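You operate a simulated robot arm through the tools that you are given. There is no shell and no other tool. Be economical: measure what you need, move in short steps, check, and stop when the job is done.

You run a simulated two-armed robot. Do the job below in one go: nothing can be reset, and whatever is moved stays where it is left.

JOB
Take the orange box and leave it on the top of the green turning table. Take the purple filter with the smallest size on its label from the top of the purple bench and put it on the low shelf of the purple bench. Put one of the teal cans from the top of the orange bench on the top of the wall bench. Take the long grey pad from the top of the wall bench and leave it on top of the grey flat cover there. Pick up the green tab box with the smallest size on its label from the top of the wall bench with one hand, pass it to the other hand and put it on the top of the orange bench. Put the 5 orange filter from the top of the wall bench on the lower shelf of the wall bench and the 10 orange filter in the inside of the grey wall tray. Open the gauge box lid. Do these in any order. Set down upright: orange box, purple filter, teal can, orange filter.
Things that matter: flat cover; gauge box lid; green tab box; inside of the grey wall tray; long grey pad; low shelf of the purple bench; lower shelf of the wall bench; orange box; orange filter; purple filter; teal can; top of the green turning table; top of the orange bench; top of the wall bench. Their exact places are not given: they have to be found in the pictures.

It is judged by the outcome, as a careful person would: the job done as asked, and still so three seconds after it is handed in. It fails if anything else is knocked over, pushed out of place, dropped, spilled or broken. Lids that push on must go on centred and level and be pressed home; caps that screw on are set level and turned clockwise until they are tight.

ROBOT AND FRAMES
Two 7-joint arms with two-finger parallel grippers on one trunk, on a base that drives. Base frame: it is fixed to the floor where the robot stands at the start and does not move with it; the origin is under the middle of the robot, x ahead of it, y to its left, z up; the surface under the hand at the start is at about z = 860. Units: mm, degrees, N and s.
The left shoulder is at the start at [70, 163, 1206], the right one opposite. With the tool pointing down near the work surface each hand reaches from about 380 to 880 mm from the robot's upright axis, wherever it stands, measured 20 degrees to its own side. Places, roughly: flat cover (15x15x4 cm) [-7000, -8600, 900]; gauge box lid [-10900, 7300, 900]; green tab box [-6500, -8750, 1000]; inside of the grey wall tray (19x17 cm) [-8300, -8720, 960]; long grey pad (7x11x4 cm) [-6500, -8400, 900]; low shelf of the purple bench [700, -800, 300]; lower shelf of the wall bench [-6900, -8600, 200]; orange box (8x13x9 cm) [500, 100, 900]; orange filter [-7250, -8500, 1000]; purple filter [750, -1000, 1000]; teal can [-6000, -8750, 750]; teal can (7x7x13 cm) [-6100, -8600, 900]; top of the green turning table [-3000, 2400, 500]; top of the orange bench [-5600, -8600, 800]; top of the wall bench [-6900, -8500, 900]. Payload 3.43 kg a hand.
The TCP of each hand is the grasp point between the finger pads, 34 mm short of the fingertips. In the tool frame z runs along the fingers and y along their closing line. The gripper opens to 128 mm. The fingers are 24 mm wide and 12 mm thick; the gripper's body (48 by 130 mm) begins 96 mm behind the TCP.
Orientation is told as [roll, pitch, yaw] about the base's x, y, z axes, in that order, counted from this pose: with the fingers straight down and closing along the base's y, the tool's x points along the base's -x, its y along +y and its z along -z.

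CONTROLS
- The arms move only by the tool apply_moves. It takes "left_moves", "right_moves" or both (then of equal length, played together; a hand with none holds still); each is a list of rows, each a list of 7 numbers: the turn, a rotation vector about the tool's x, y, z in units of 45 degrees (1.0 is 45 degrees), then the shift along the tool's x, y, z in units of 400 mm (1.0 is 400 mm), then the gripper command, from -1 (fully open) to 1 (shut), values between in proportion. In form: [[rx, ry, rz, tx, ty, tz, gripper], ...]. A call has 1 to 20 rows; each row is the pose to reach, as a shift and turn from the pose commanded when the call began, along the tool's axes at that moment. A call with a number of a shift or a turn outside -1 to 1 is refused whole. Each row takes 0.2 s and may step no farther than 50 mm and 8.6 degrees from the row before; otherwise, or with a gripper value out of range, the whole call is refused. Where a pose cannot be reached the arm comes as near as it can. A force on the tool above 40 N (or 10 N above the force at the start of the call, whichever is more), or a blocked arm, ends the call early, and 0.2 s more pass. The fingers move at their own pace (about 153 mm/s each) and stop on an object; they squeeze with about 20 N. The grip force told is the motor's: it shows also when the fingers shut on nothing. Time passes only in rows, and 0.2 s behind the last, so rows that repeat a pose let the fingers close. The reply holds the time, the measured pose of the TCP, the force on the tool along the base axes, the opening and the grip force, in the units named above and with some noise, with the torque about the TCP (base axes, N m) and any sound that the robot's microphone picked up.
- Cameras (640 x 400 px; columns grow to the right, rows downward): "scene" is now at [122.9, -27.4, 1411.5]; the picture's right is [-0.35, -0.94, -0.00], its down [-0.72, 0.27, -0.64] and it looks along [0.60, -0.22, -0.77] (base axes); focal length 259 px, centre (320, 200). "left" rides on the left gripper at [76, 11, -160] in its tool frame; the picture's right is [-0.15, 0.99, 0.00], its down [-0.88, -0.13, -0.46] and it looks along [-0.45, -0.07, 0.89] (tool axes); focal length 234 px, centre (320, 200). "right" rides on the right gripper at [76, -11, -160] in its tool frame; the picture's right is [0.15, 0.99, 0.00], its down [-0.88, 0.13, -0.46] and it looks along [-0.45, 0.07, 0.89] (tool axes); focal length 234 px, centre (320, 200).
- camera(camera): a new picture of that camera. No time passes.
- raise_lower(by): slides the trunk up (or, below 0, down) by that many mm; the arms and the scene camera ride with it, the base frame stays. It gives what a move gives, with no picture.
- roll_base(legs): drives the robot by 1 to 6 legs, each [ahead, left, turn to the left] in mm, mm and degrees, along the robot's own axes; the way and the turn of a leg run together, so that a leg with both is an arc; at most 1500 mm and 180 degrees a leg. The arms and the cameras ride along, it lands a little off, and it stops where it bumps. It gives what a move gives.
- aim_head(pan, tilt): turns the head with the scene camera to pan (to the left, within 86 degrees either way) and tilt (down, from -29 to 69), counted from straight ahead of the robot. It gives what a move gives.
- measure_at(camera, pixels): for up to 12 pixels [column, row] of the newest picture of that camera ("zoom" is the newest enlarged one), the place [x, y, z] in the base frame of the surface seen there, good to about 3 mm. No time passes.
- inspect(camera, box): a new picture of the part [left, top, right, bottom] of that camera's present view, enlarged. No time passes.
- sign_off(): hands the job in; it is judged then, once.

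Work in short steps. Measure before you move; look again where a grasp or a placing could have gone wrong, and mend it. You have 322 turns and 216 pictures in all, those below and enlarged ones among them. Open the grippers and draw the arms clear of the work before you hand the job in, unless the task says otherwise; then end with one line.

The tools are called after "Call:" by a JSON object that holds its "fn" and its "kwargs". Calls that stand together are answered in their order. apply_moves: Moves the arms, as the interface text tells. Its arguments: {"type":"object","properties":{"left_moves":{"type":"array","items":{"type":"array","items":{"type":"number"}}},"right_moves":{"type":"array","items":{"type":"array","items":{"type":"number"}}}},"required":[]} The other tools are called the same way: raise_lower (by) slides the trunk up or down; roll_base (legs) drives the base; aim_head (pan, tilt) turns the head that bears the scene camera; camera (camera) takes a picture; measure_at (camera, pixels) gives the place of the surface under pixels of a picture; inspect (camera, box) takes an enlarged picture of a part of a camera's view; sign_off () hands the job in.

At the start:

```text
clock: 0.0
left_ee_pos: [520.0, -30.4, 1065.2]
left_ee_rot: [0.0, 0.0, 0.1]
left_force: [0.7, -0.3, 0.2]
left_torque: [-0.02, 0.01, 0.04]
left_finger_gap: 128.0
left_grasp_force: 0.0
right_ee_pos: [352.0, -487.8, 1119.2]
right_ee_rot: [0.0, 0.0, 0.1]
right_force: [0.4, -0.7, 0.1]
right_torque: [-0.01, 0.03, -0.01]
right_finger_gap: 127.8
right_grasp_force: 0.0
trunk travel left (down, up): [-687.0, 253.0]
robot x, y, heading: [2.3, -2.8, -0.1]
head pan, tilt: [-20.2, 50.4]
```

scene: 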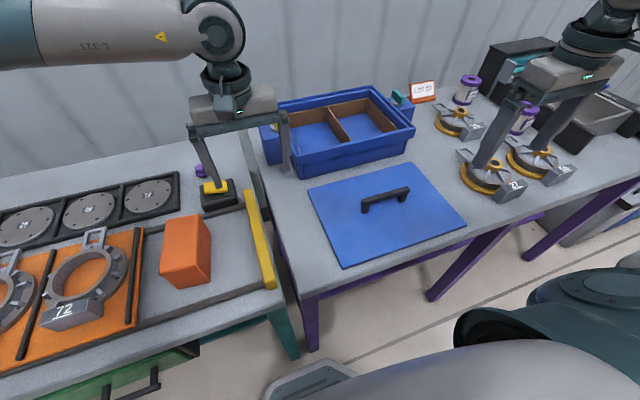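
right: 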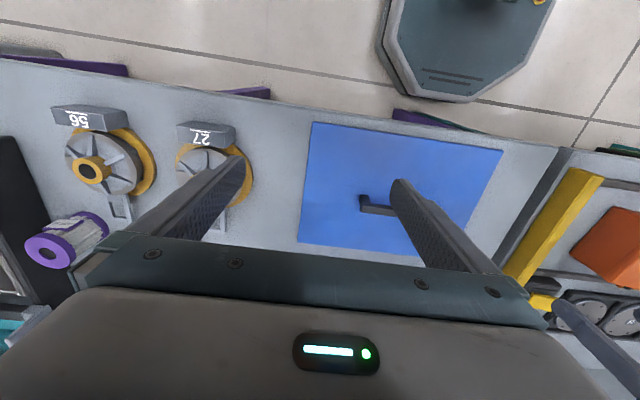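
left: 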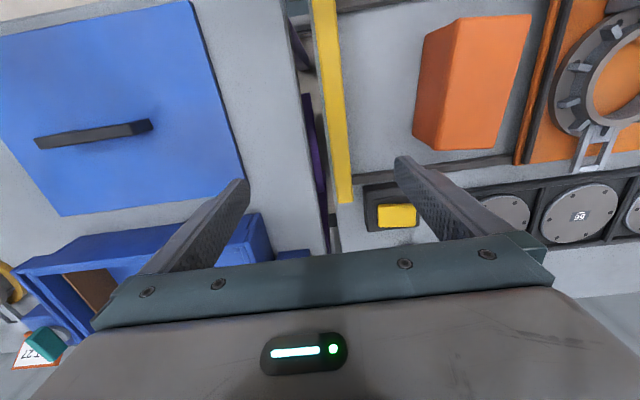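

The orange box is at about (187,250) in the scene picture, and the purple filters are at (467,90) and (520,118). I measure the box and the filters first.

Call:
{"fn": "measure_at", "kwargs": {"camera": "scene", "pixels": [[172, 218], [207, 218], [188, 235], [164, 270], [210, 275], [180, 288], [467, 84], [465, 95], [524, 118], [230, 270], [400, 160], [300, 300]]}}

Call:
{"fn": "inspect", "kwargs": {"camera": "scene", "box": [380, 40, 640, 210]}}

Call:
{"fn": "inspect", "kwargs": {"camera": "scene", "box": [100, 170, 300, 310]}}

```text
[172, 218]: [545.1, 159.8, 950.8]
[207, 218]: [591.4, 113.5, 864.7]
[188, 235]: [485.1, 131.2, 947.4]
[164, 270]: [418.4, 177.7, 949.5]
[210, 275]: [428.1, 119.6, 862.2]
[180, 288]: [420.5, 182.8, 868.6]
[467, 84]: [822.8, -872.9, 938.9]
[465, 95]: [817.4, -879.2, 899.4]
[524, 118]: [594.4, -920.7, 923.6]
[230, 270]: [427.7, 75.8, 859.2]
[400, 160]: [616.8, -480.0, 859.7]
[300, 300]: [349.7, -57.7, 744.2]
```

```text
2.35 times, centred on (510, 125) of scene
```

zoom: 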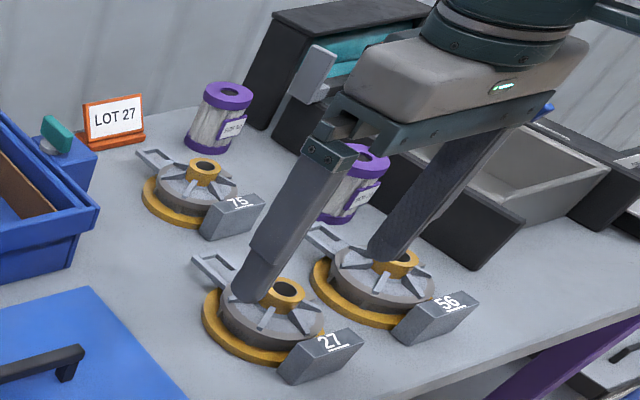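

```text
2.86 times, centred on (200, 240) of scene
```

zoom: 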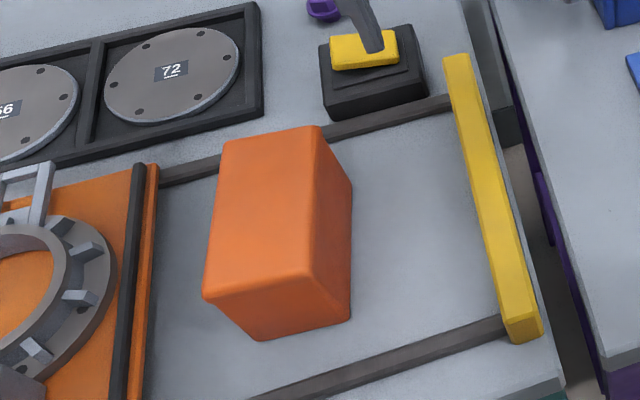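

I turn the head to look at the right part of the purple bench and its low shelf.

Call:
{"fn": "aim_head", "kwargs": {"pan": -60, "tilt": 40}}

Call:
{"fn": "camera", "kwargs": {"camera": "scene"}}

```text
clock: 1.1
left_ee_pos: [520.5, -29.2, 1065.6]
left_ee_rot: [0.0, 0.0, 0.1]
left_force: [0.9, -0.1, -0.2]
left_torque: [0.03, 0.0, -0.05]
left_finger_gap: 127.9
left_grasp_force: 0.1
right_ee_pos: [351.7, -488.3, 1119.7]
right_ee_rot: [0.0, 0.0, 0.0]
right_force: [0.4, 0.1, 0.3]
right_torque: [-0.06, 0.02, -0.01]
right_finger_gap: 127.9
right_grasp_force: 0.0
trunk travel left (down, up): [-687.0, 253.0]
robot x, y, heading: [-0.7, 5.8, -0.3]
head pan, tilt: [-60.0, 40.0]
```

```text
210 pictures are left
```

scene: 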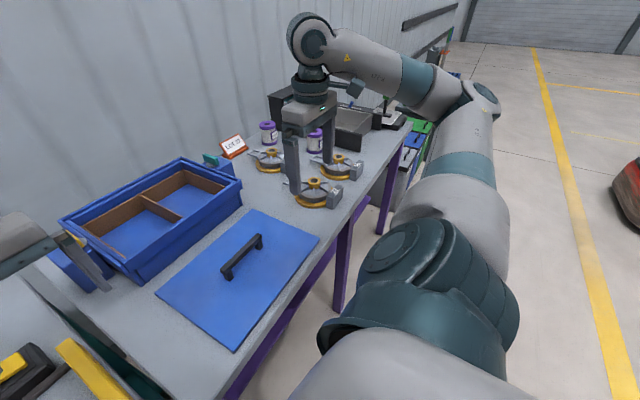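

I measure the taller things near the filters and the far end of the bench before driving along it.

Call:
{"fn": "measure_at", "kwargs": {"camera": "scene", "pixels": [[268, 125], [266, 140], [316, 133], [314, 150], [282, 92], [358, 112], [385, 105], [232, 145], [390, 130], [210, 160], [330, 255], [345, 215]]}}

Call:
{"fn": "inspect", "kwargs": {"camera": "scene", "box": [200, 60, 450, 220]}}

```text
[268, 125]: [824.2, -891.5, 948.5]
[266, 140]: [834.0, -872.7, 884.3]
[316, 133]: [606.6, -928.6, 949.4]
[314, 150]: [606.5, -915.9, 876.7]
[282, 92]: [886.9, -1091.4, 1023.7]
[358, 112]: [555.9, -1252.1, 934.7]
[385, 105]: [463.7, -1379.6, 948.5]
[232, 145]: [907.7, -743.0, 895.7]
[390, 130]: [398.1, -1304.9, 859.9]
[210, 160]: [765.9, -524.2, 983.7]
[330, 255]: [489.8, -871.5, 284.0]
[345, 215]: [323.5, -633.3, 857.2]
```

```text
2.50 times, centred on (325, 140) of scene
```

zoom: 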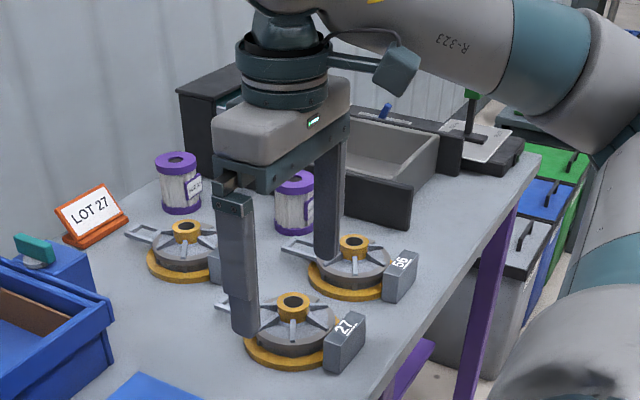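

Everything along the way is below 985 near the hands' path, so I drive 650 mm to the right.

Call:
{"fn": "roll_base", "kwargs": {"legs": [[-50, -650, 0]]}}

Call:
{"fn": "aim_head", "kwargs": {"pan": -25, "tilt": 45}}

Call:
{"fn": "camera", "kwargs": {"camera": "scene"}}

Call:
{"fn": "camera", "kwargs": {"camera": "right"}}

Call:
{"fn": "camera", "kwargs": {"camera": "left"}}

```text
clock: 4.7
left_ee_pos: [471.1, -686.6, 1065.1]
left_ee_rot: [0.1, 0.0, -0.1]
left_force: [-0.5, 0.1, 0.1]
left_torque: [-0.01, 0.0, 0.0]
left_finger_gap: 127.7
left_grasp_force: 0.0
right_ee_pos: [299.4, -1144.4, 1118.8]
right_ee_rot: [0.0, 0.0, -0.1]
right_force: [0.6, -0.8, 0.5]
right_torque: [0.02, -0.01, 0.03]
right_finger_gap: 128.2
right_grasp_force: 0.0
trunk travel left (down, up): [-687.0, 253.0]
robot x, y, heading: [-49.9, -655.9, 0.0]
head pan, tilt: [-60.0, 40.0]
```

```text
clock: 5.7
left_ee_pos: [470.4, -686.7, 1065.6]
left_ee_rot: [0.1, 0.0, -0.1]
left_force: [0.8, 0.0, 1.1]
left_torque: [0.03, -0.02, -0.01]
left_finger_gap: 127.8
left_grasp_force: 0.0
right_ee_pos: [299.9, -1144.0, 1119.1]
right_ee_rot: [0.0, 0.0, -0.2]
right_force: [0.1, 0.1, 0.2]
right_torque: [0.05, 0.01, 0.0]
right_finger_gap: 127.9
right_grasp_force: 0.0
trunk travel left (down, up): [-687.0, 253.0]
robot x, y, heading: [-49.6, -655.1, -0.3]
head pan, tilt: [-25.0, 45.0]
```

```text
208 pictures are left
```

scene: 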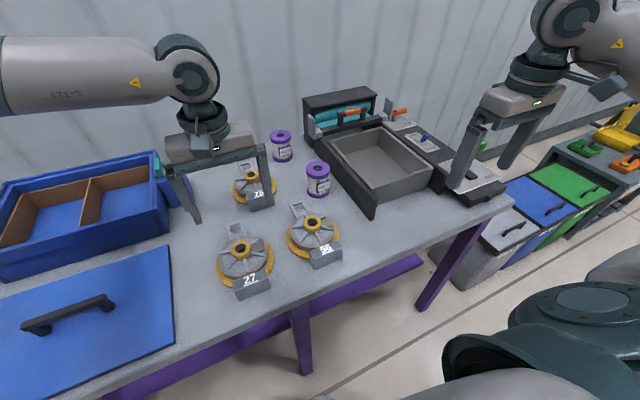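

```text
207 pictures are left
```

right: 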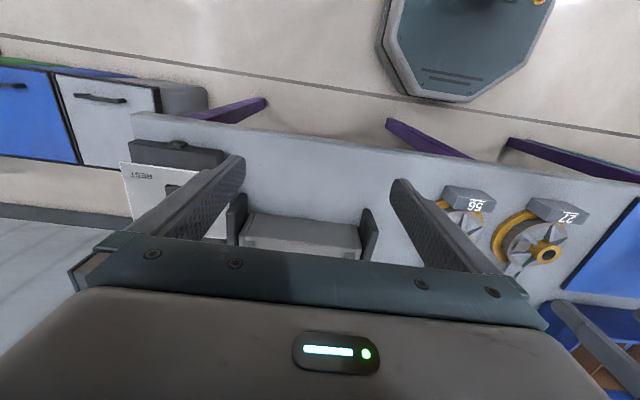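

```text
206 pictures are left
```

left: 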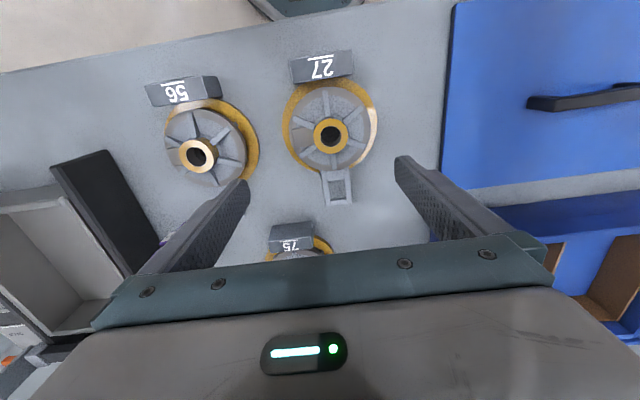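

Now the labels of the filters are partly seen; I enlarge them.

Call:
{"fn": "inspect", "kwargs": {"camera": "scene", "box": [260, 120, 350, 205]}}

Call:
{"fn": "measure_at", "kwargs": {"camera": "scene", "pixels": [[281, 134], [290, 153], [318, 167], [308, 190], [328, 190], [373, 207], [345, 165], [337, 94], [425, 265], [350, 295], [318, 219], [180, 340]]}}

```text
4.71 times, centred on (305, 162) of scene
```

zoom: 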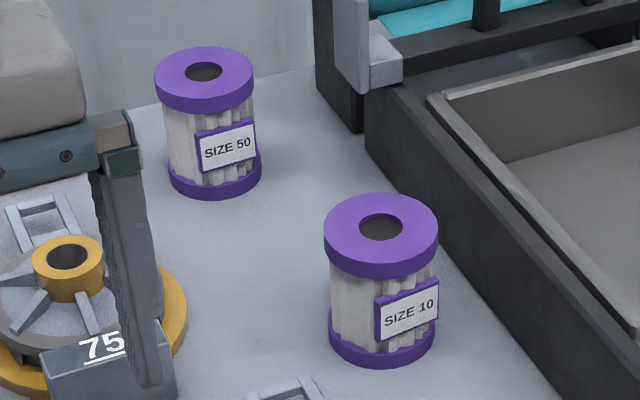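

```text
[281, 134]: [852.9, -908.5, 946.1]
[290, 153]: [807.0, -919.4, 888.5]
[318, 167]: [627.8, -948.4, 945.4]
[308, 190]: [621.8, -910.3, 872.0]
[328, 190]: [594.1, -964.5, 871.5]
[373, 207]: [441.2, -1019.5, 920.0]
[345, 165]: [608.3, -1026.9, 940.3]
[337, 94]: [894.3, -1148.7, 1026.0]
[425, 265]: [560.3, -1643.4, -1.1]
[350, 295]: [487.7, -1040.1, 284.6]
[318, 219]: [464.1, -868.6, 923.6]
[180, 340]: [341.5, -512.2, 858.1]
```

The nearer filter says SIZE 10 and the farther SIZE 50. I measure the rim of the nearer one in the enlarged picture to get its axis.

Call:
{"fn": "measure_at", "kwargs": {"camera": "zoom", "pixels": [[330, 227], [432, 227], [380, 198], [380, 256], [345, 240], [415, 240], [345, 210], [415, 212], [380, 358], [520, 320], [405, 310]]}}

Call:
{"fn": "aim_head", "kwargs": {"pan": -20, "tilt": 67}}

Call:
{"fn": "camera", "kwargs": {"camera": "scene"}}

```text
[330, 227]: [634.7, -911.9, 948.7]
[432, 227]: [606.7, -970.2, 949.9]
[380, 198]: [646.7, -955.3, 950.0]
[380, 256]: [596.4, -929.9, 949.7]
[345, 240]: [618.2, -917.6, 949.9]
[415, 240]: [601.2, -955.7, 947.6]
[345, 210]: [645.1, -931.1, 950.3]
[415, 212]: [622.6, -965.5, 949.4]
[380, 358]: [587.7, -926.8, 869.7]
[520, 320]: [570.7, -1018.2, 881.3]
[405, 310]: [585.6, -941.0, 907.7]
```

```text
clock: 6.6
left_ee_pos: [469.8, -686.9, 1065.3]
left_ee_rot: [0.0, 0.0, -0.1]
left_force: [-0.4, -0.3, 0.3]
left_torque: [-0.02, 0.0, 0.0]
left_finger_gap: 128.2
left_grasp_force: 0.2
right_ee_pos: [299.9, -1144.0, 1119.8]
right_ee_rot: [-0.1, 0.0, -0.2]
right_force: [0.3, 1.1, 0.6]
right_torque: [-0.03, 0.05, 0.0]
right_finger_gap: 128.1
right_grasp_force: 0.1
trunk travel left (down, up): [-687.0, 253.0]
robot x, y, heading: [-53.7, -656.5, -0.1]
head pan, tilt: [-20.0, 67.0]
```

```text
204 pictures are left
```

scene: 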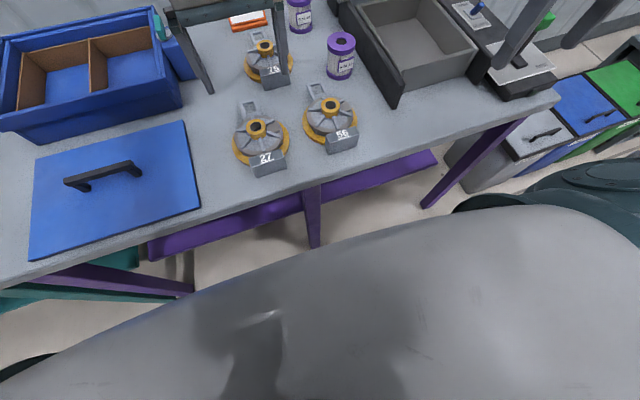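

The filter's axis is at about (622,-942), 66 mm wide and 860-950 high. The shelf at z 284 starts at x≈485, so I will grip at a 45° pitch and place with the same pitch. I swing the right hand to a pre-grasp pose.

Call:
{"fn": "apply_moves", "kwargs": {"right_moves": [[0, -0.143, 0, -0.0846, 0.0721, 0, -0.48], [0, -0.286, 0, -0.169, 0.144, 0, -0.48], [0, -0.429, 0, -0.254, 0.216, 0, -0.48], [0, -0.571, 0, -0.3386, 0.2886, 0, -0.48], [0, -0.714, 0, -0.423, 0.3607, 0, -0.48], [0, -0.857, 0, -0.508, 0.433, 0, -0.48], [0, -1, 0, -0.5925, 0.505, 0, -0.48], [0, -1, 0, -0.5925, 0.505, 0.1, -0.48], [0, -1, 0, -0.5925, 0.505, 0.1, -0.48]]}}

Call:
{"fn": "camera", "kwargs": {"camera": "right"}}

Call:
{"fn": "aim_head", "kwargs": {"pan": -25, "tilt": 45}}

Call:
{"fn": "camera", "kwargs": {"camera": "scene"}}

```text
clock: 8.6
left_ee_pos: [470.0, -685.7, 1064.0]
left_ee_rot: [-0.1, 0.0, -0.2]
left_force: [-0.2, 0.1, 0.2]
left_torque: [0.01, 0.03, -0.02]
left_finger_gap: 127.9
left_grasp_force: 0.1
right_ee_pos: [538.1, -942.6, 1080.1]
right_ee_rot: [0.0, -45.1, -0.2]
right_force: [-0.2, -0.3, -0.2]
right_torque: [-0.04, 0.01, -0.02]
right_finger_gap: 94.6
right_grasp_force: 0.0
trunk travel left (down, up): [-687.0, 253.0]
robot x, y, heading: [-50.4, -654.8, -0.3]
head pan, tilt: [-20.0, 67.0]
```

```text
203 pictures are left
```

right: 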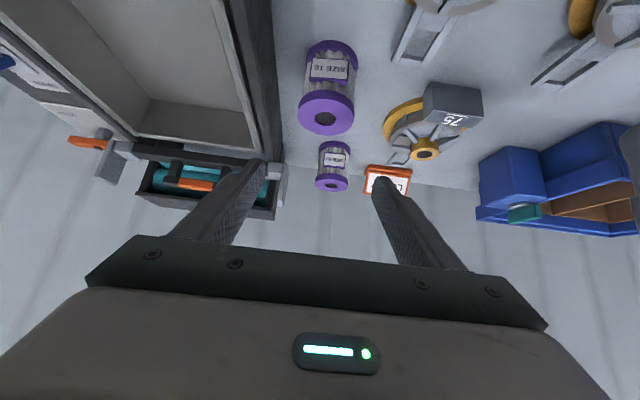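

```text
clock: 9.4
left_ee_pos: [471.0, -686.5, 1064.9]
left_ee_rot: [-0.1, 0.0, -0.1]
left_force: [-0.6, -0.1, -0.3]
left_torque: [0.0, 0.03, 0.03]
left_finger_gap: 127.9
left_grasp_force: 0.2
right_ee_pos: [536.7, -944.8, 1079.8]
right_ee_rot: [-0.1, -45.0, -0.2]
right_force: [-0.4, -0.4, 0.2]
right_torque: [0.03, -0.01, -0.01]
right_finger_gap: 94.6
right_grasp_force: 0.1
trunk travel left (down, up): [-687.0, 253.0]
robot x, y, heading: [-52.0, -655.5, -0.2]
head pan, tilt: [-25.0, 45.0]
```

```text
202 pictures are left
```

scene: 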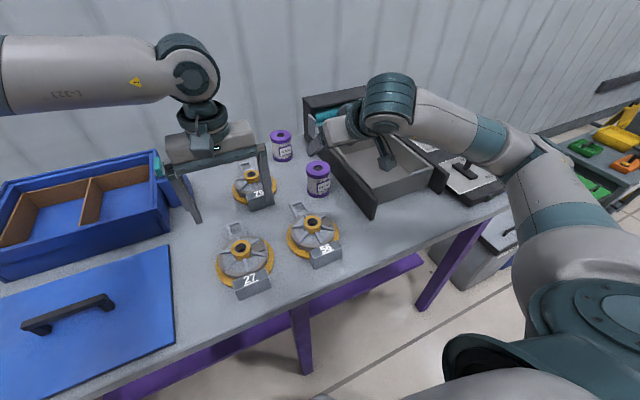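

I check the filter's place with the right camera before the approach.

Call:
{"fn": "measure_at", "kwargs": {"camera": "right", "pixels": [[303, 105], [353, 105], [327, 90], [327, 132], [330, 69], [268, 100], [332, 45]]}}

```text
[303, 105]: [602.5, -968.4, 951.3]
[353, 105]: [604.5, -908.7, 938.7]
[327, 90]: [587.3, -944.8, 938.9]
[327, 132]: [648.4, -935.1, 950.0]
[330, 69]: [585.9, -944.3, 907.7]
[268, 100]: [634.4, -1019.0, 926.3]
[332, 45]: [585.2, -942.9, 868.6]
```

The axis stays at (621,-941). I go down, then in along the fingers, and close.

Call:
{"fn": "apply_moves", "kwargs": {"right_moves": [[0, 0, 0, 0.0735, 0.005, 0.0735, -0.48], [0, 0, 0, 0.147, 0.005, 0.147, -0.48], [0, 0, 0, 0.147, 0.005, 0.246, -0.48], [0, 0, 0, 0.147, 0.005, 0.345, -0.48], [0, 0, 0, 0.147, 0.005, 0.444, -0.48], [0, 0, 0, 0.147, 0.005, 0.444, -0.48]]}}

Call:
{"fn": "camera", "kwargs": {"camera": "right"}}

```text
clock: 10.8
left_ee_pos: [469.7, -686.6, 1065.2]
left_ee_rot: [0.0, 0.1, -0.1]
left_force: [0.8, -0.6, -0.7]
left_torque: [-0.02, 0.01, 0.03]
left_finger_gap: 127.9
left_grasp_force: 0.1
right_ee_pos: [616.4, -940.5, 915.1]
right_ee_rot: [0.0, -44.9, -0.1]
right_force: [-0.4, 0.9, 0.0]
right_torque: [-0.02, -0.01, 0.0]
right_finger_gap: 94.9
right_grasp_force: 0.1
trunk travel left (down, up): [-687.0, 253.0]
robot x, y, heading: [-47.2, -656.7, -0.3]
head pan, tilt: [-25.0, 45.0]
```

```text
201 pictures are left
```

right: 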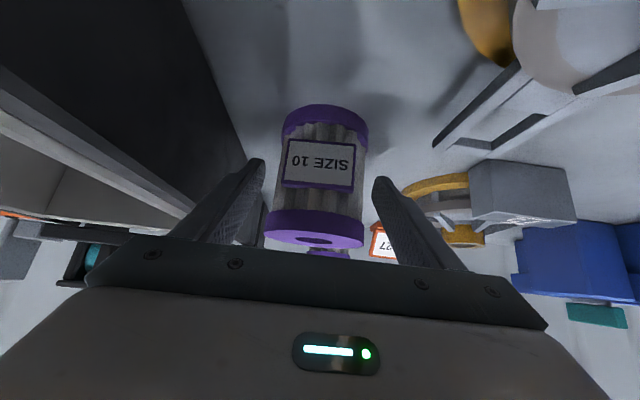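

The filter sits between the fingers; I close and lift a little.

Call:
{"fn": "apply_moves", "kwargs": {"right_moves": [[0, 0, 0, 0, 0, 0, 1], [0, 0, 0, 0, 0, 0, 1], [0, 0, 0, 0, 0, 0, 1], [0, 0, 0, -0.035, 0, -0.035, 1], [0, 0, 0, -0.1, 0, -0.1, 1], [0, 0, 0, -0.165, 0, -0.165, 1], [0, 0, 0, -0.23, 0, -0.23, 1]]}}

Call:
{"fn": "camera", "kwargs": {"camera": "right"}}

```text
clock: 12.4
left_ee_pos: [470.1, -685.9, 1066.2]
left_ee_rot: [0.0, 0.0, -0.1]
left_force: [-1.0, 1.7, -0.5]
left_torque: [0.02, 0.03, -0.01]
left_finger_gap: 128.1
left_grasp_force: 0.1
right_ee_pos: [618.1, -938.6, 1041.2]
right_ee_rot: [0.0, -45.0, -0.2]
right_force: [0.2, -0.3, -2.1]
right_torque: [-0.01, 0.0, -0.01]
right_finger_gap: 70.8
right_grasp_force: 19.7
trunk travel left (down, up): [-687.0, 253.0]
robot x, y, heading: [-52.5, -654.3, -0.1]
head pan, tilt: [-25.0, 45.0]
```

```text
200 pictures are left
```

right: 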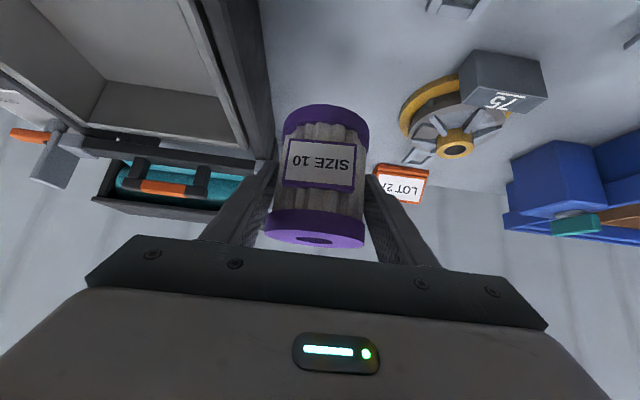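

Held firmly at 70.8 mm with its bottom 55 mm below the TCP. I back the robot clear of the bench before lowering the trunk.

Call:
{"fn": "roll_base", "kwargs": {"legs": [[-450, 0, 0]]}}

Call:
{"fn": "raise_lower", "kwargs": {"by": -400}}

Call:
{"fn": "aim_head", "kwargs": {"pan": 0, "tilt": 25}}

Call:
{"fn": "camera", "kwargs": {"camera": "scene"}}

```text
clock: 15.1
left_ee_pos: [31.7, -684.7, 1065.5]
left_ee_rot: [0.0, 0.0, -0.1]
left_force: [0.3, -0.2, -0.6]
left_torque: [0.0, 0.0, 0.02]
left_finger_gap: 128.3
left_grasp_force: 0.1
right_ee_pos: [178.2, -940.0, 1040.9]
right_ee_rot: [0.0, -45.0, -0.2]
right_force: [-0.6, 0.3, -3.0]
right_torque: [-0.01, -0.02, 0.01]
right_finger_gap: 70.7
right_grasp_force: 19.9
trunk travel left (down, up): [-687.0, 253.0]
robot x, y, heading: [-490.7, -649.3, -0.5]
head pan, tilt: [-25.0, 45.0]
```

```text
clock: 18.9
left_ee_pos: [30.6, -684.9, 665.6]
left_ee_rot: [0.0, 0.0, -0.1]
left_force: [0.0, 0.4, 0.0]
left_torque: [-0.06, 0.02, -0.01]
left_finger_gap: 128.1
left_grasp_force: 0.1
right_ee_pos: [177.5, -938.2, 641.3]
right_ee_rot: [0.1, -45.0, -0.3]
right_force: [-0.3, -0.5, -1.4]
right_torque: [-0.01, 0.03, 0.02]
right_finger_gap: 70.8
right_grasp_force: 20.4
trunk travel left (down, up): [-287.0, 653.0]
robot x, y, heading: [-488.3, -653.6, -0.1]
head pan, tilt: [-25.0, 45.0]
```

```text
clock: 19.8
left_ee_pos: [30.1, -684.2, 665.2]
left_ee_rot: [-0.1, 0.0, -0.1]
left_force: [-0.4, 0.2, -0.5]
left_torque: [0.01, -0.04, 0.01]
left_finger_gap: 127.9
left_grasp_force: 0.0
right_ee_pos: [177.6, -939.3, 640.7]
right_ee_rot: [0.1, -45.0, -0.2]
right_force: [-1.2, 0.5, -2.4]
right_torque: [-0.03, 0.02, 0.01]
right_finger_gap: 70.4
right_grasp_force: 20.2
trunk travel left (down, up): [-287.0, 653.0]
robot x, y, heading: [-490.0, -656.2, -0.3]
head pan, tilt: [0.0, 25.0]
```

```text
199 pictures are left
```

scene: 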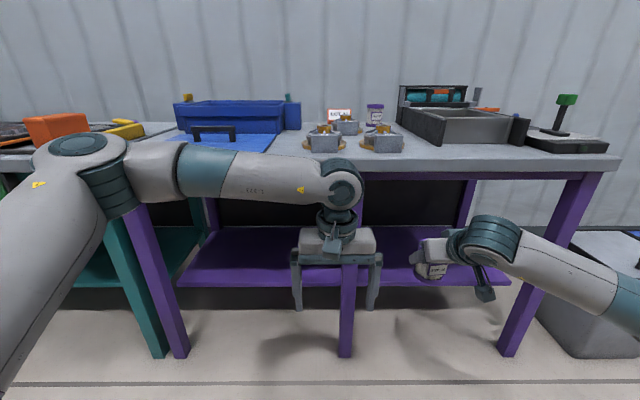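

The low shelf is visible as a purple board (rows 225-285). I measure its edges, the legs and the bench top's underside.

Call:
{"fn": "measure_at", "kwargs": {"camera": "scene", "pixels": [[400, 235], [400, 272], [250, 270], [480, 272], [500, 285], [415, 245], [400, 168], [348, 300], [580, 190], [400, 182], [540, 320], [450, 200]]}}

```text
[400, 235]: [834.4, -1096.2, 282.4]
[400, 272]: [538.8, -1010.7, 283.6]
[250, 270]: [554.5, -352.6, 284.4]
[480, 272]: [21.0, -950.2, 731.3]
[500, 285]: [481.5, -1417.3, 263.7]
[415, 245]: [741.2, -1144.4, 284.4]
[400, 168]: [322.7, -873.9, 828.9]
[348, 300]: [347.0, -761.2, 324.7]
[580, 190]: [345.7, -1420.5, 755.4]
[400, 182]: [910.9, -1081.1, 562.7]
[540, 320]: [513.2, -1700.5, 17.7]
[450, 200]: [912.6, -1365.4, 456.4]
```

Shelf runs x 485-910, legs stand at y≈-761 and -1420 (x≈347), and the bench underside is near 820. I tuck the left hand back and left, and shift the robot right by 150 mm.

Call:
{"fn": "apply_moves", "kwargs": {"left_moves": [[0, 0, 0, 0.059, 0.0875, -0.031, -1], [0, 0, 0, 0.119, 0.175, -0.0625, -1], [0, 0, 0, 0.178, 0.2625, -0.094, -1], [0, 0, 0, 0.2375, 0.35, -0.125, -1], [0, 0, 0, 0.297, 0.4375, -0.156, -1], [0, 0, 0, 0.356, 0.525, -0.1875, -1], [0, 0, 0, 0.416, 0.6125, -0.219, -1], [0, 0, 0, 0.475, 0.7, -0.25, -1], [0, 0, 0, 0.475, 0.7, -0.25, -1]]}}

Call:
{"fn": "roll_base", "kwargs": {"legs": [[0, -130, 0]]}}

Call:
{"fn": "raise_lower", "kwargs": {"by": -235}}

Call:
{"fn": "camera", "kwargs": {"camera": "scene"}}

```text
clock: 21.8
left_ee_pos: [-160.5, -403.5, 767.7]
left_ee_rot: [0.1, 0.0, -0.2]
left_force: [-0.3, 0.3, -0.4]
left_torque: [0.01, -0.02, 0.0]
left_finger_gap: 128.0
left_grasp_force: 0.0
right_ee_pos: [178.5, -939.6, 641.1]
right_ee_rot: [0.0, -45.1, -0.2]
right_force: [-0.3, 0.5, -2.4]
right_torque: [0.0, 0.0, 0.04]
right_finger_gap: 70.4
right_grasp_force: 20.3
trunk travel left (down, up): [-287.0, 653.0]
robot x, y, heading: [-493.5, -652.5, -0.2]
head pan, tilt: [0.0, 25.0]
```

```text
clock: 23.1
left_ee_pos: [-159.9, -535.3, 767.5]
left_ee_rot: [0.0, 0.0, -0.1]
left_force: [-0.8, -1.4, 0.2]
left_torque: [-0.02, -0.03, -0.01]
left_finger_gap: 128.0
left_grasp_force: 0.0
right_ee_pos: [178.3, -1070.7, 640.7]
right_ee_rot: [0.2, -45.0, -0.1]
right_force: [-1.0, 0.0, -1.8]
right_torque: [0.02, -0.01, 0.05]
right_finger_gap: 70.7
right_grasp_force: 20.7
trunk travel left (down, up): [-287.0, 653.0]
robot x, y, heading: [-493.3, -785.6, -0.1]
head pan, tilt: [0.0, 25.0]
```

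```text
clock: 25.6
left_ee_pos: [-159.2, -535.0, 532.7]
left_ee_rot: [0.0, 0.0, -0.1]
left_force: [-0.5, 1.0, 0.7]
left_torque: [0.0, 0.01, 0.05]
left_finger_gap: 127.7
left_grasp_force: 0.0
right_ee_pos: [178.4, -1068.9, 406.5]
right_ee_rot: [0.0, -45.1, -0.1]
right_force: [-0.1, -0.1, -1.8]
right_torque: [-0.02, -0.01, -0.02]
right_finger_gap: 70.9
right_grasp_force: 20.0
trunk travel left (down, up): [-52.0, 888.0]
robot x, y, heading: [-491.3, -786.4, -0.0]
head pan, tilt: [0.0, 25.0]
```

```text
198 pictures are left
```

scene: 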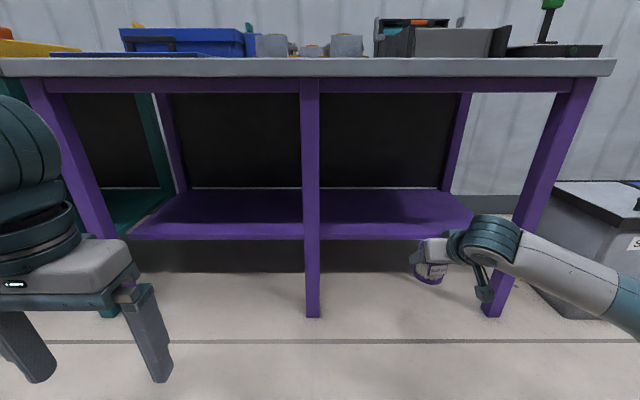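

I check where the right forearm lies relative to the right bench leg before driving forward.

Call:
{"fn": "measure_at", "kwargs": {"camera": "scene", "pixels": [[500, 232], [540, 255], [580, 272], [620, 290], [636, 310], [430, 245], [432, 275], [520, 260], [490, 300], [365, 228], [312, 200], [540, 200]]}}

```text
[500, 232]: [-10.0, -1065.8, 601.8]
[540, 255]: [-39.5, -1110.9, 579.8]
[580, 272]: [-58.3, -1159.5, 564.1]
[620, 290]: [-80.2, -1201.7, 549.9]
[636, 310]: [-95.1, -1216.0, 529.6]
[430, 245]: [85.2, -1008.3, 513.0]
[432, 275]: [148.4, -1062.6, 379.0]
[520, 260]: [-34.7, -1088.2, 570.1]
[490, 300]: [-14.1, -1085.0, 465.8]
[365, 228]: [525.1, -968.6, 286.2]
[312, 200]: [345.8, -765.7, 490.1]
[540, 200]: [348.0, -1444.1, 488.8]
```

The forearm will pass well inside the leg at y -1420. I drive 375 mm ahead so the filter comes over the shelf.

Call:
{"fn": "roll_base", "kwargs": {"legs": [[375, 0, 0]]}}

Call:
{"fn": "camera", "kwargs": {"camera": "right"}}

Call:
{"fn": "camera", "kwargs": {"camera": "scene"}}

```text
clock: 28.0
left_ee_pos: [209.3, -528.9, 532.3]
left_ee_rot: [0.0, 0.0, 0.8]
left_force: [0.1, 0.0, 0.3]
left_torque: [0.01, -0.01, 0.02]
left_finger_gap: 128.0
left_grasp_force: 0.2
right_ee_pos: [552.9, -1060.8, 405.9]
right_ee_rot: [0.0, -45.0, 0.6]
right_force: [0.8, 1.2, -2.2]
right_torque: [-0.01, 0.01, -0.01]
right_finger_gap: 70.6
right_grasp_force: 20.5
trunk travel left (down, up): [-52.0, 888.0]
robot x, y, heading: [-114.1, -785.2, 0.3]
head pan, tilt: [0.0, 25.0]
```

```text
197 pictures are left
```

right: 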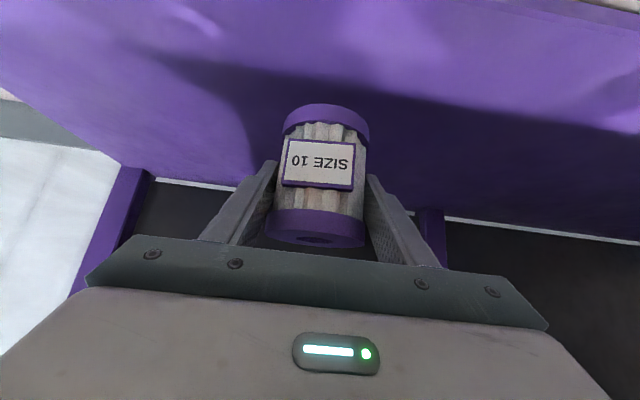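

```text
196 pictures are left
```

scene: 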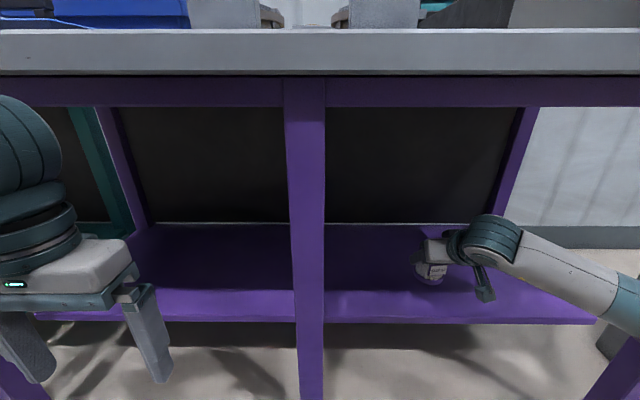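

The filter is over the shelf. I lower it to about 3 mm above the expected contact.

Call:
{"fn": "apply_moves", "kwargs": {"right_moves": [[0, 0, 0, 0.0, 0, 0.075, 1], [0, 0, 0, 0.03, 0, 0.13, 1], [0, 0, 0, 0.053, 0, 0.159, 1], [0, 0, 0, 0.0575, 0, 0.1635, 1], [0, 0, 0, 0.0575, 0, 0.1635, 1]]}}

Call:
{"fn": "camera", "kwargs": {"camera": "right"}}

Call:
{"fn": "measure_at", "kwargs": {"camera": "right", "pixels": [[280, 60], [340, 60], [326, 110], [325, 104], [400, 130]]}}

```text
clock: 29.2
left_ee_pos: [209.0, -528.5, 532.6]
left_ee_rot: [0.0, 0.0, 0.7]
left_force: [0.2, -0.7, 0.0]
left_torque: [0.0, 0.01, 0.0]
left_finger_gap: 128.3
left_grasp_force: 0.0
right_ee_pos: [583.9, -1060.5, 342.0]
right_ee_rot: [0.1, -45.0, 0.6]
right_force: [0.6, 0.4, -2.5]
right_torque: [-0.01, 0.02, 0.0]
right_finger_gap: 71.0
right_grasp_force: 20.2
trunk travel left (down, up): [-52.0, 888.0]
robot x, y, heading: [-121.6, -788.2, 0.8]
head pan, tilt: [0.0, 25.0]
```

```text
195 pictures are left
```

right: 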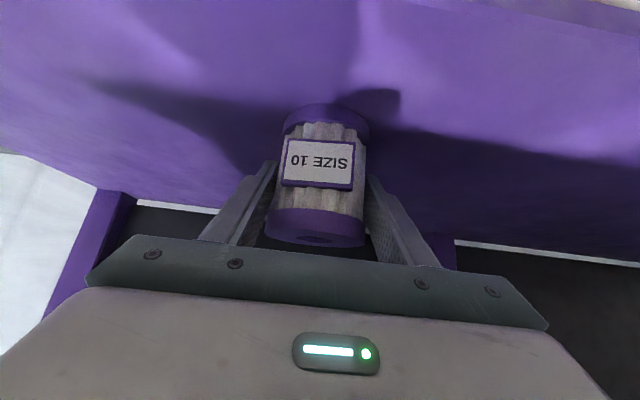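

```text
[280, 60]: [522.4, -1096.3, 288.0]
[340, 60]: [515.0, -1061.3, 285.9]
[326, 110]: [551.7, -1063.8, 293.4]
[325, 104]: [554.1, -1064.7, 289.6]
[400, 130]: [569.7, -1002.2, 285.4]
```

The bottom rim is about 2 mm above the shelf. I lower 2 mm more, open, and withdraw along the fingers.

Call:
{"fn": "apply_moves", "kwargs": {"right_moves": [[0, 0, 0, 0.004, 0, 0.004, 1], [0, 0, 0, 0.004, 0, 0.004, 0.5], [0, 0, 0, 0.004, 0, 0.004, -0.45], [0, 0, 0, 0.004, 0, 0.004, -0.45], [0, 0, 0, 0.0, 0, -0.06, -0.45], [0, 0, 0, 0.0, 0, -0.16, -0.45], [0, 0, 0, 0.0, 0, -0.26, -0.45], [0, 0, 0, 0.0, 0, -0.34, -0.45]]}}

Call:
{"fn": "camera", "kwargs": {"camera": "right"}}

```text
clock: 31.0
left_ee_pos: [209.6, -529.8, 532.6]
left_ee_rot: [0.0, -0.1, 0.7]
left_force: [0.5, -0.6, 0.1]
left_torque: [-0.02, 0.03, 0.0]
left_finger_gap: 128.0
left_grasp_force: 0.0
right_ee_pos: [490.9, -1059.8, 440.1]
right_ee_rot: [0.0, -44.9, 0.6]
right_force: [0.6, 0.9, 0.9]
right_torque: [-0.01, 0.04, 0.01]
right_finger_gap: 92.8
right_grasp_force: 0.0
trunk travel left (down, up): [-52.0, 888.0]
robot x, y, heading: [-121.4, -787.2, 0.6]
head pan, tilt: [0.0, 25.0]
```

```text
194 pictures are left
```

right: 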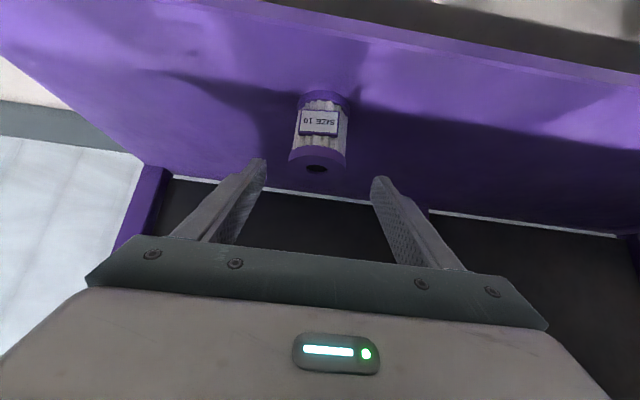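

The filter stands upright on the low shelf. I back off, raise the trunk, and go left in front of the orange box.

Call:
{"fn": "roll_base", "kwargs": {"legs": [[-400, 0, 0]]}}

Call:
{"fn": "raise_lower", "kwargs": {"by": 635}}

Call:
{"fn": "roll_base", "kwargs": {"legs": [[0, 750, -0.6], [200, 0, 0]]}}

Call:
{"fn": "aim_head", "kwargs": {"pan": 5, "tilt": 40}}

Call:
{"fn": "camera", "kwargs": {"camera": "scene"}}

```text
clock: 33.4
left_ee_pos: [-177.5, -532.9, 532.6]
left_ee_rot: [0.0, 0.1, 1.3]
left_force: [-0.3, -0.3, 0.0]
left_torque: [0.04, 0.04, 0.02]
left_finger_gap: 128.0
left_grasp_force: 0.1
right_ee_pos: [109.6, -1060.3, 441.4]
right_ee_rot: [0.0, -44.9, 1.0]
right_force: [-0.2, 0.0, 0.8]
right_torque: [-0.02, 0.0, 0.0]
right_finger_gap: 93.0
right_grasp_force: 0.1
trunk travel left (down, up): [-52.0, 888.0]
robot x, y, heading: [-505.6, -788.7, 1.2]
head pan, tilt: [0.0, 25.0]
```

```text
refused: 635 is not a number from -400 to 400
```

```text
clock: 38.7
left_ee_pos: [13.9, 237.6, 532.7]
left_ee_rot: [-0.1, 0.1, 1.3]
left_force: [1.3, 0.4, 0.3]
left_torque: [0.0, 0.02, 0.0]
left_finger_gap: 127.7
left_grasp_force: 0.0
right_ee_pos: [299.6, -288.7, 439.7]
right_ee_rot: [-0.1, -45.0, 1.1]
right_force: [0.5, 0.1, -0.1]
right_torque: [0.03, 0.03, 0.01]
right_finger_gap: 93.1
right_grasp_force: 0.1
trunk travel left (down, up): [-52.0, 888.0]
robot x, y, heading: [-312.9, -22.9, 1.3]
head pan, tilt: [0.0, 25.0]
```

```text
clock: 39.5
left_ee_pos: [13.9, 238.0, 532.1]
left_ee_rot: [0.1, -0.1, 1.2]
left_force: [-0.1, -0.6, -0.3]
left_torque: [0.01, 0.02, 0.01]
left_finger_gap: 127.7
left_grasp_force: 0.3
right_ee_pos: [301.1, -289.4, 440.0]
right_ee_rot: [0.0, -45.0, 1.2]
right_force: [0.3, 0.6, -0.1]
right_torque: [0.0, 0.01, 0.01]
right_finger_gap: 92.8
right_grasp_force: 0.1
trunk travel left (down, up): [-52.0, 888.0]
robot x, y, heading: [-313.0, -22.9, 1.2]
head pan, tilt: [5.0, 40.0]
```

```text
193 pictures are left
```

scene: 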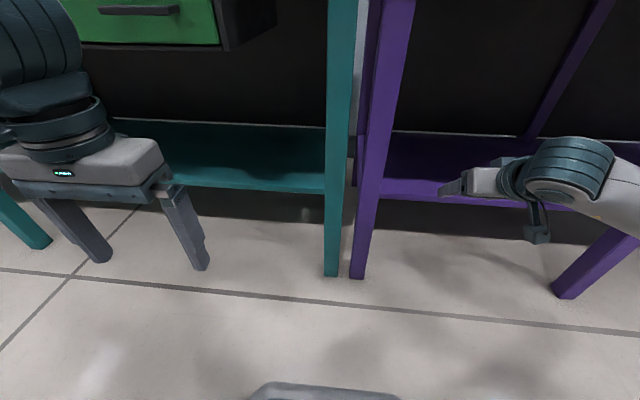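

The raise was refused (limit 400), so the hands are still low near the bench. I back up 200 mm, then raise in two steps.

Call:
{"fn": "roll_base", "kwargs": {"legs": [[-200, 0, -1.2]]}}

Call:
{"fn": "raise_lower", "kwargs": {"by": 400}}

Call:
{"fn": "raise_lower", "kwargs": {"by": 335}}

Call:
{"fn": "camera", "kwargs": {"camera": "scene"}}

```text
clock: 41.1
left_ee_pos: [-177.8, 228.9, 532.6]
left_ee_rot: [0.0, 0.0, 0.4]
left_force: [0.6, -0.2, 0.3]
left_torque: [-0.02, 0.01, 0.0]
left_finger_gap: 128.1
left_grasp_force: 0.0
right_ee_pos: [100.2, -303.6, 440.9]
right_ee_rot: [0.0, -45.0, 0.3]
right_force: [-0.3, -0.1, -0.4]
right_torque: [0.01, 0.0, 0.0]
right_finger_gap: 92.5
right_grasp_force: 0.1
trunk travel left (down, up): [-52.0, 888.0]
robot x, y, heading: [-513.0, -25.2, -0.1]
head pan, tilt: [5.0, 40.0]
```

```text
clock: 44.9
left_ee_pos: [-178.4, 230.4, 933.4]
left_ee_rot: [0.0, 0.0, 0.3]
left_force: [-0.1, 0.7, -0.5]
left_torque: [-0.02, -0.01, 0.0]
left_finger_gap: 127.8
left_grasp_force: 0.0
right_ee_pos: [99.6, -302.9, 840.9]
right_ee_rot: [0.1, -44.9, 0.1]
right_force: [0.0, 0.1, 0.3]
right_torque: [0.03, -0.02, 0.02]
right_finger_gap: 92.9
right_grasp_force: 0.2
trunk travel left (down, up): [-452.0, 488.0]
robot x, y, heading: [-508.7, -21.1, 0.2]
head pan, tilt: [5.0, 40.0]
```

```text
clock: 48.2
left_ee_pos: [-178.8, 229.0, 1267.9]
left_ee_rot: [-0.1, 0.0, 0.3]
left_force: [-0.4, 0.4, 0.3]
left_torque: [-0.03, -0.01, 0.01]
left_finger_gap: 128.0
left_grasp_force: 0.0
right_ee_pos: [99.9, -303.8, 1175.7]
right_ee_rot: [-0.1, -45.0, 0.2]
right_force: [-0.1, 0.5, -0.2]
right_torque: [-0.01, 0.0, -0.01]
right_finger_gap: 92.8
right_grasp_force: 0.2
trunk travel left (down, up): [-787.0, 153.0]
robot x, y, heading: [-507.1, -22.2, 0.2]
head pan, tilt: [5.0, 40.0]
```

```text
192 pictures are left
```

scene: 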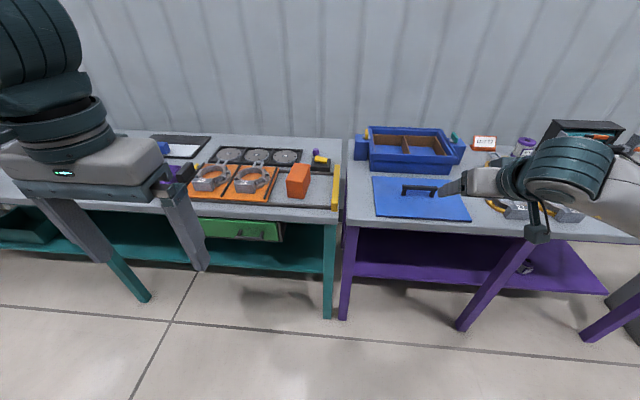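

I drive ahead to bring the orange box in reach of the left hand, then look again.

Call:
{"fn": "roll_base", "kwargs": {"legs": [[430, 0, 0]]}}

Call:
{"fn": "aim_head", "kwargs": {"pan": 10, "tilt": 60}}

Call:
{"fn": "camera", "kwargs": {"camera": "scene"}}

Call:
{"fn": "camera", "kwargs": {"camera": "left"}}

```text
clock: 50.8
left_ee_pos: [241.8, 229.6, 1268.0]
left_ee_rot: [0.0, 0.0, 0.2]
left_force: [0.3, -0.6, 0.6]
left_torque: [0.04, -0.01, 0.02]
left_finger_gap: 127.9
left_grasp_force: 0.1
right_ee_pos: [518.4, -304.9, 1175.3]
right_ee_rot: [0.0, -45.0, 0.0]
right_force: [-0.2, 0.7, -0.7]
right_torque: [0.0, -0.01, 0.02]
right_finger_gap: 93.0
right_grasp_force: 0.1
trunk travel left (down, up): [-787.0, 153.0]
robot x, y, heading: [-87.9, -21.8, 0.1]
head pan, tilt: [5.0, 40.0]
```

```text
clock: 51.6
left_ee_pos: [242.3, 229.6, 1267.3]
left_ee_rot: [0.0, 0.0, 0.1]
left_force: [-0.3, -0.1, -0.6]
left_torque: [0.01, 0.01, 0.02]
left_finger_gap: 127.7
left_grasp_force: 0.1
right_ee_pos: [521.3, -304.8, 1175.9]
right_ee_rot: [0.0, -45.0, -0.1]
right_force: [-0.2, 0.1, -0.7]
right_torque: [0.0, 0.02, 0.01]
right_finger_gap: 92.7
right_grasp_force: 0.0
trunk travel left (down, up): [-787.0, 153.0]
robot x, y, heading: [-89.4, -22.5, -0.1]
head pan, tilt: [10.0, 60.0]
```

```text
191 pictures are left
```

scene: 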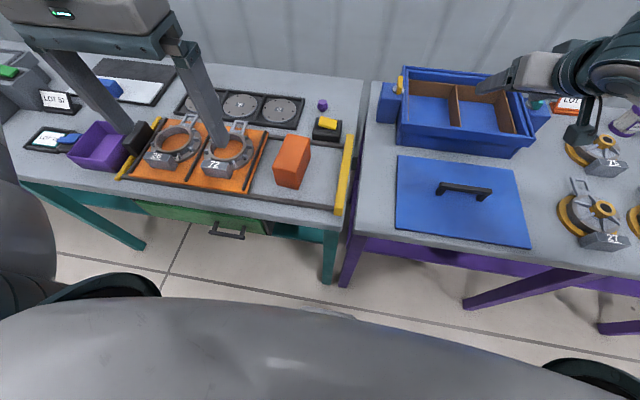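

```text
190 pictures are left
```

left: 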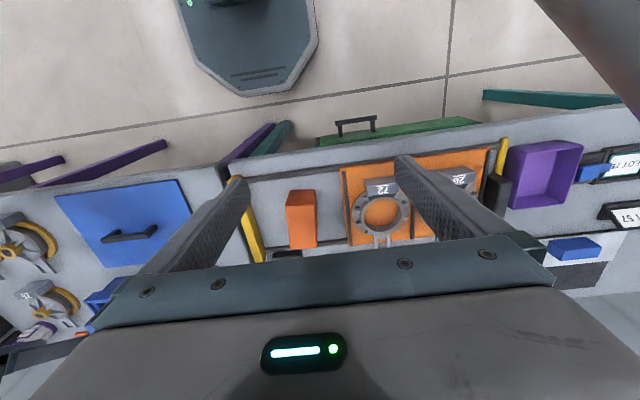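

I enlarge the orange box and measure its top corners.

Call:
{"fn": "inspect", "kwargs": {"camera": "scene", "box": [250, 120, 350, 200]}}

Call:
{"fn": "measure_at", "kwargs": {"camera": "scene", "pixels": [[284, 138], [308, 140], [276, 166], [299, 168], [290, 152], [276, 183], [298, 187], [262, 155], [335, 150]]}}

```text
5.00 times, centred on (300, 160) of scene
```

zoom: 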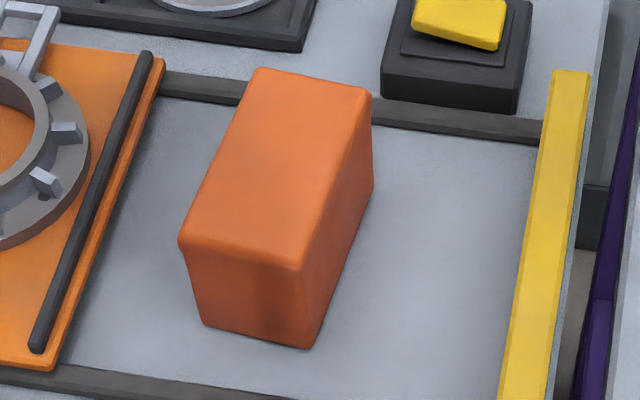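

```text
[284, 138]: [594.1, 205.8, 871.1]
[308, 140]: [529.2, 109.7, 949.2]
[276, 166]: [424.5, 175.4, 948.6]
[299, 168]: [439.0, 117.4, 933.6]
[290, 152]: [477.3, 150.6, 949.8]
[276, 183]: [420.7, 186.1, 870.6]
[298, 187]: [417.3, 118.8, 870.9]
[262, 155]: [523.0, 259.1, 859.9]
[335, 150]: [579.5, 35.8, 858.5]
```

Call:
{"fn": "measure_at", "kwargs": {"camera": "zoom", "pixels": [[258, 74], [366, 92], [184, 240], [300, 262], [225, 160], [340, 172], [205, 315], [310, 340], [130, 180], [540, 150]]}}

```text
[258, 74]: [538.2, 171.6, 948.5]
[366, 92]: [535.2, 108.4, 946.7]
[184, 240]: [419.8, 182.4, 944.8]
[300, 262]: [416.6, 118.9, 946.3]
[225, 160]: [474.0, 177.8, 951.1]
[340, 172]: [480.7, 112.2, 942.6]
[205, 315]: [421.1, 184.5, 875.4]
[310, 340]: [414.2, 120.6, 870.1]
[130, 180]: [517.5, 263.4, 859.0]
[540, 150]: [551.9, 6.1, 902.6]
```

Box centre (477,145), top 949, yaw about -5°. I bring the left hand above it.

Call:
{"fn": "apply_moves", "kwargs": {"left_moves": [[0, 0, 0.02, -0.098, -0.0354, 0, -1], [0, 0, 0.04, -0.196, -0.0708, 0, -1], [0, 0, 0.06, -0.294, -0.1062, 0, -1], [0, 0, 0.08, -0.392, -0.1417, 0, -1], [0, 0, 0.1, -0.49, -0.177, 0, -1], [0, 0, 0.111, -0.5875, -0.2125, 0.05, -1], [0, 0, 0.111, -0.5875, -0.2125, 0.16, -1], [0, 0, 0.111, -0.5875, -0.2125, 0.28, -1], [0, 0, 0.111, -0.5875, -0.2125, 0.4, -1], [0, 0, 0.111, -0.5875, -0.2125, 0.52, -1], [0, 0, 0.111, -0.5875, -0.2125, 0.645, -1], [0, 0, 0.111, -0.5875, -0.2125, 0.645, -1]]}}

Call:
{"fn": "camera", "kwargs": {"camera": "left"}}

```text
clock: 54.2
left_ee_pos: [480.1, 143.9, 1009.1]
left_ee_rot: [0.0, 0.0, -4.9]
left_force: [0.1, 0.0, 0.3]
left_torque: [0.01, 0.02, 0.04]
left_finger_gap: 128.0
left_grasp_force: 0.0
right_ee_pos: [518.5, -304.7, 1176.5]
right_ee_rot: [0.0, -45.0, 0.0]
right_force: [0.4, 0.3, 0.8]
right_torque: [-0.03, 0.0, 0.0]
right_finger_gap: 92.7
right_grasp_force: 0.2
trunk travel left (down, up): [-787.0, 153.0]
robot x, y, heading: [-84.3, -24.7, -0.2]
head pan, tilt: [10.0, 60.0]
```

```text
188 pictures are left
```

left: 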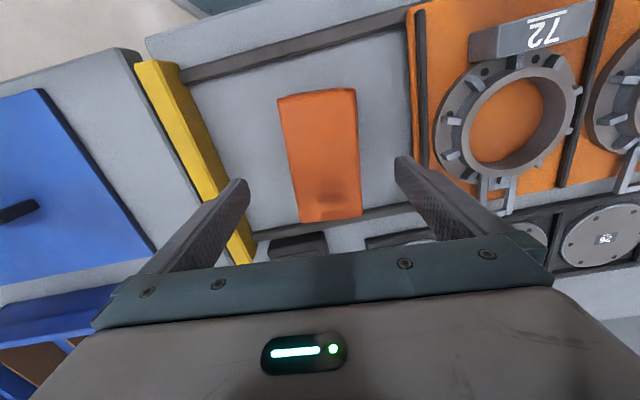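

Aligned. I descend 104 mm, close and check.

Call:
{"fn": "apply_moves", "kwargs": {"left_moves": [[0, 0, 0, 0, 0, 0.09, -1], [0, 0, 0, 0, 0, 0.18, -1], [0, 0, 0, 0, 0, 0.26, -1], [0, 0, 0, 0, 0, 0.26, 0], [0, 0, 0, 0, 0, 0.26, 1], [0, 0, 0, 0, 0, 0.26, 1], [0, 0, 0, 0, 0, 0.26, 1], [0, 0, 0, 0, 0, 0.2, 1], [0, 0, 0, 0, 0, 0.1, 1], [0, 0, 0, 0, 0, 0.0, 1], [0, 0, 0, 0, 0, -0.1, 1]]}}

Call:
{"fn": "camera", "kwargs": {"camera": "left"}}

```text
clock: 56.6
left_ee_pos: [476.0, 142.9, 1051.9]
left_ee_rot: [-0.1, 0.1, -4.9]
left_force: [0.6, -0.6, -3.6]
left_torque: [0.01, 0.0, 0.02]
left_finger_gap: 70.3
left_grasp_force: 20.0
right_ee_pos: [518.8, -303.5, 1174.5]
right_ee_rot: [0.0, -45.0, 0.0]
right_force: [0.5, 0.1, -0.6]
right_torque: [-0.02, 0.01, -0.03]
right_finger_gap: 92.8
right_grasp_force: 0.1
trunk travel left (down, up): [-787.0, 153.0]
robot x, y, heading: [-89.6, -20.7, 0.1]
head pan, tilt: [10.0, 60.0]
```

```text
187 pictures are left
```

left: 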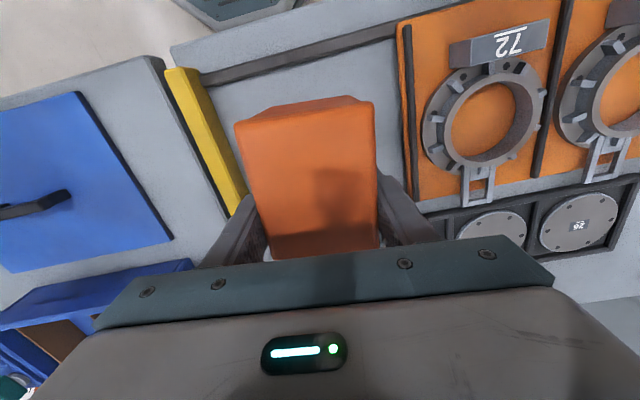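

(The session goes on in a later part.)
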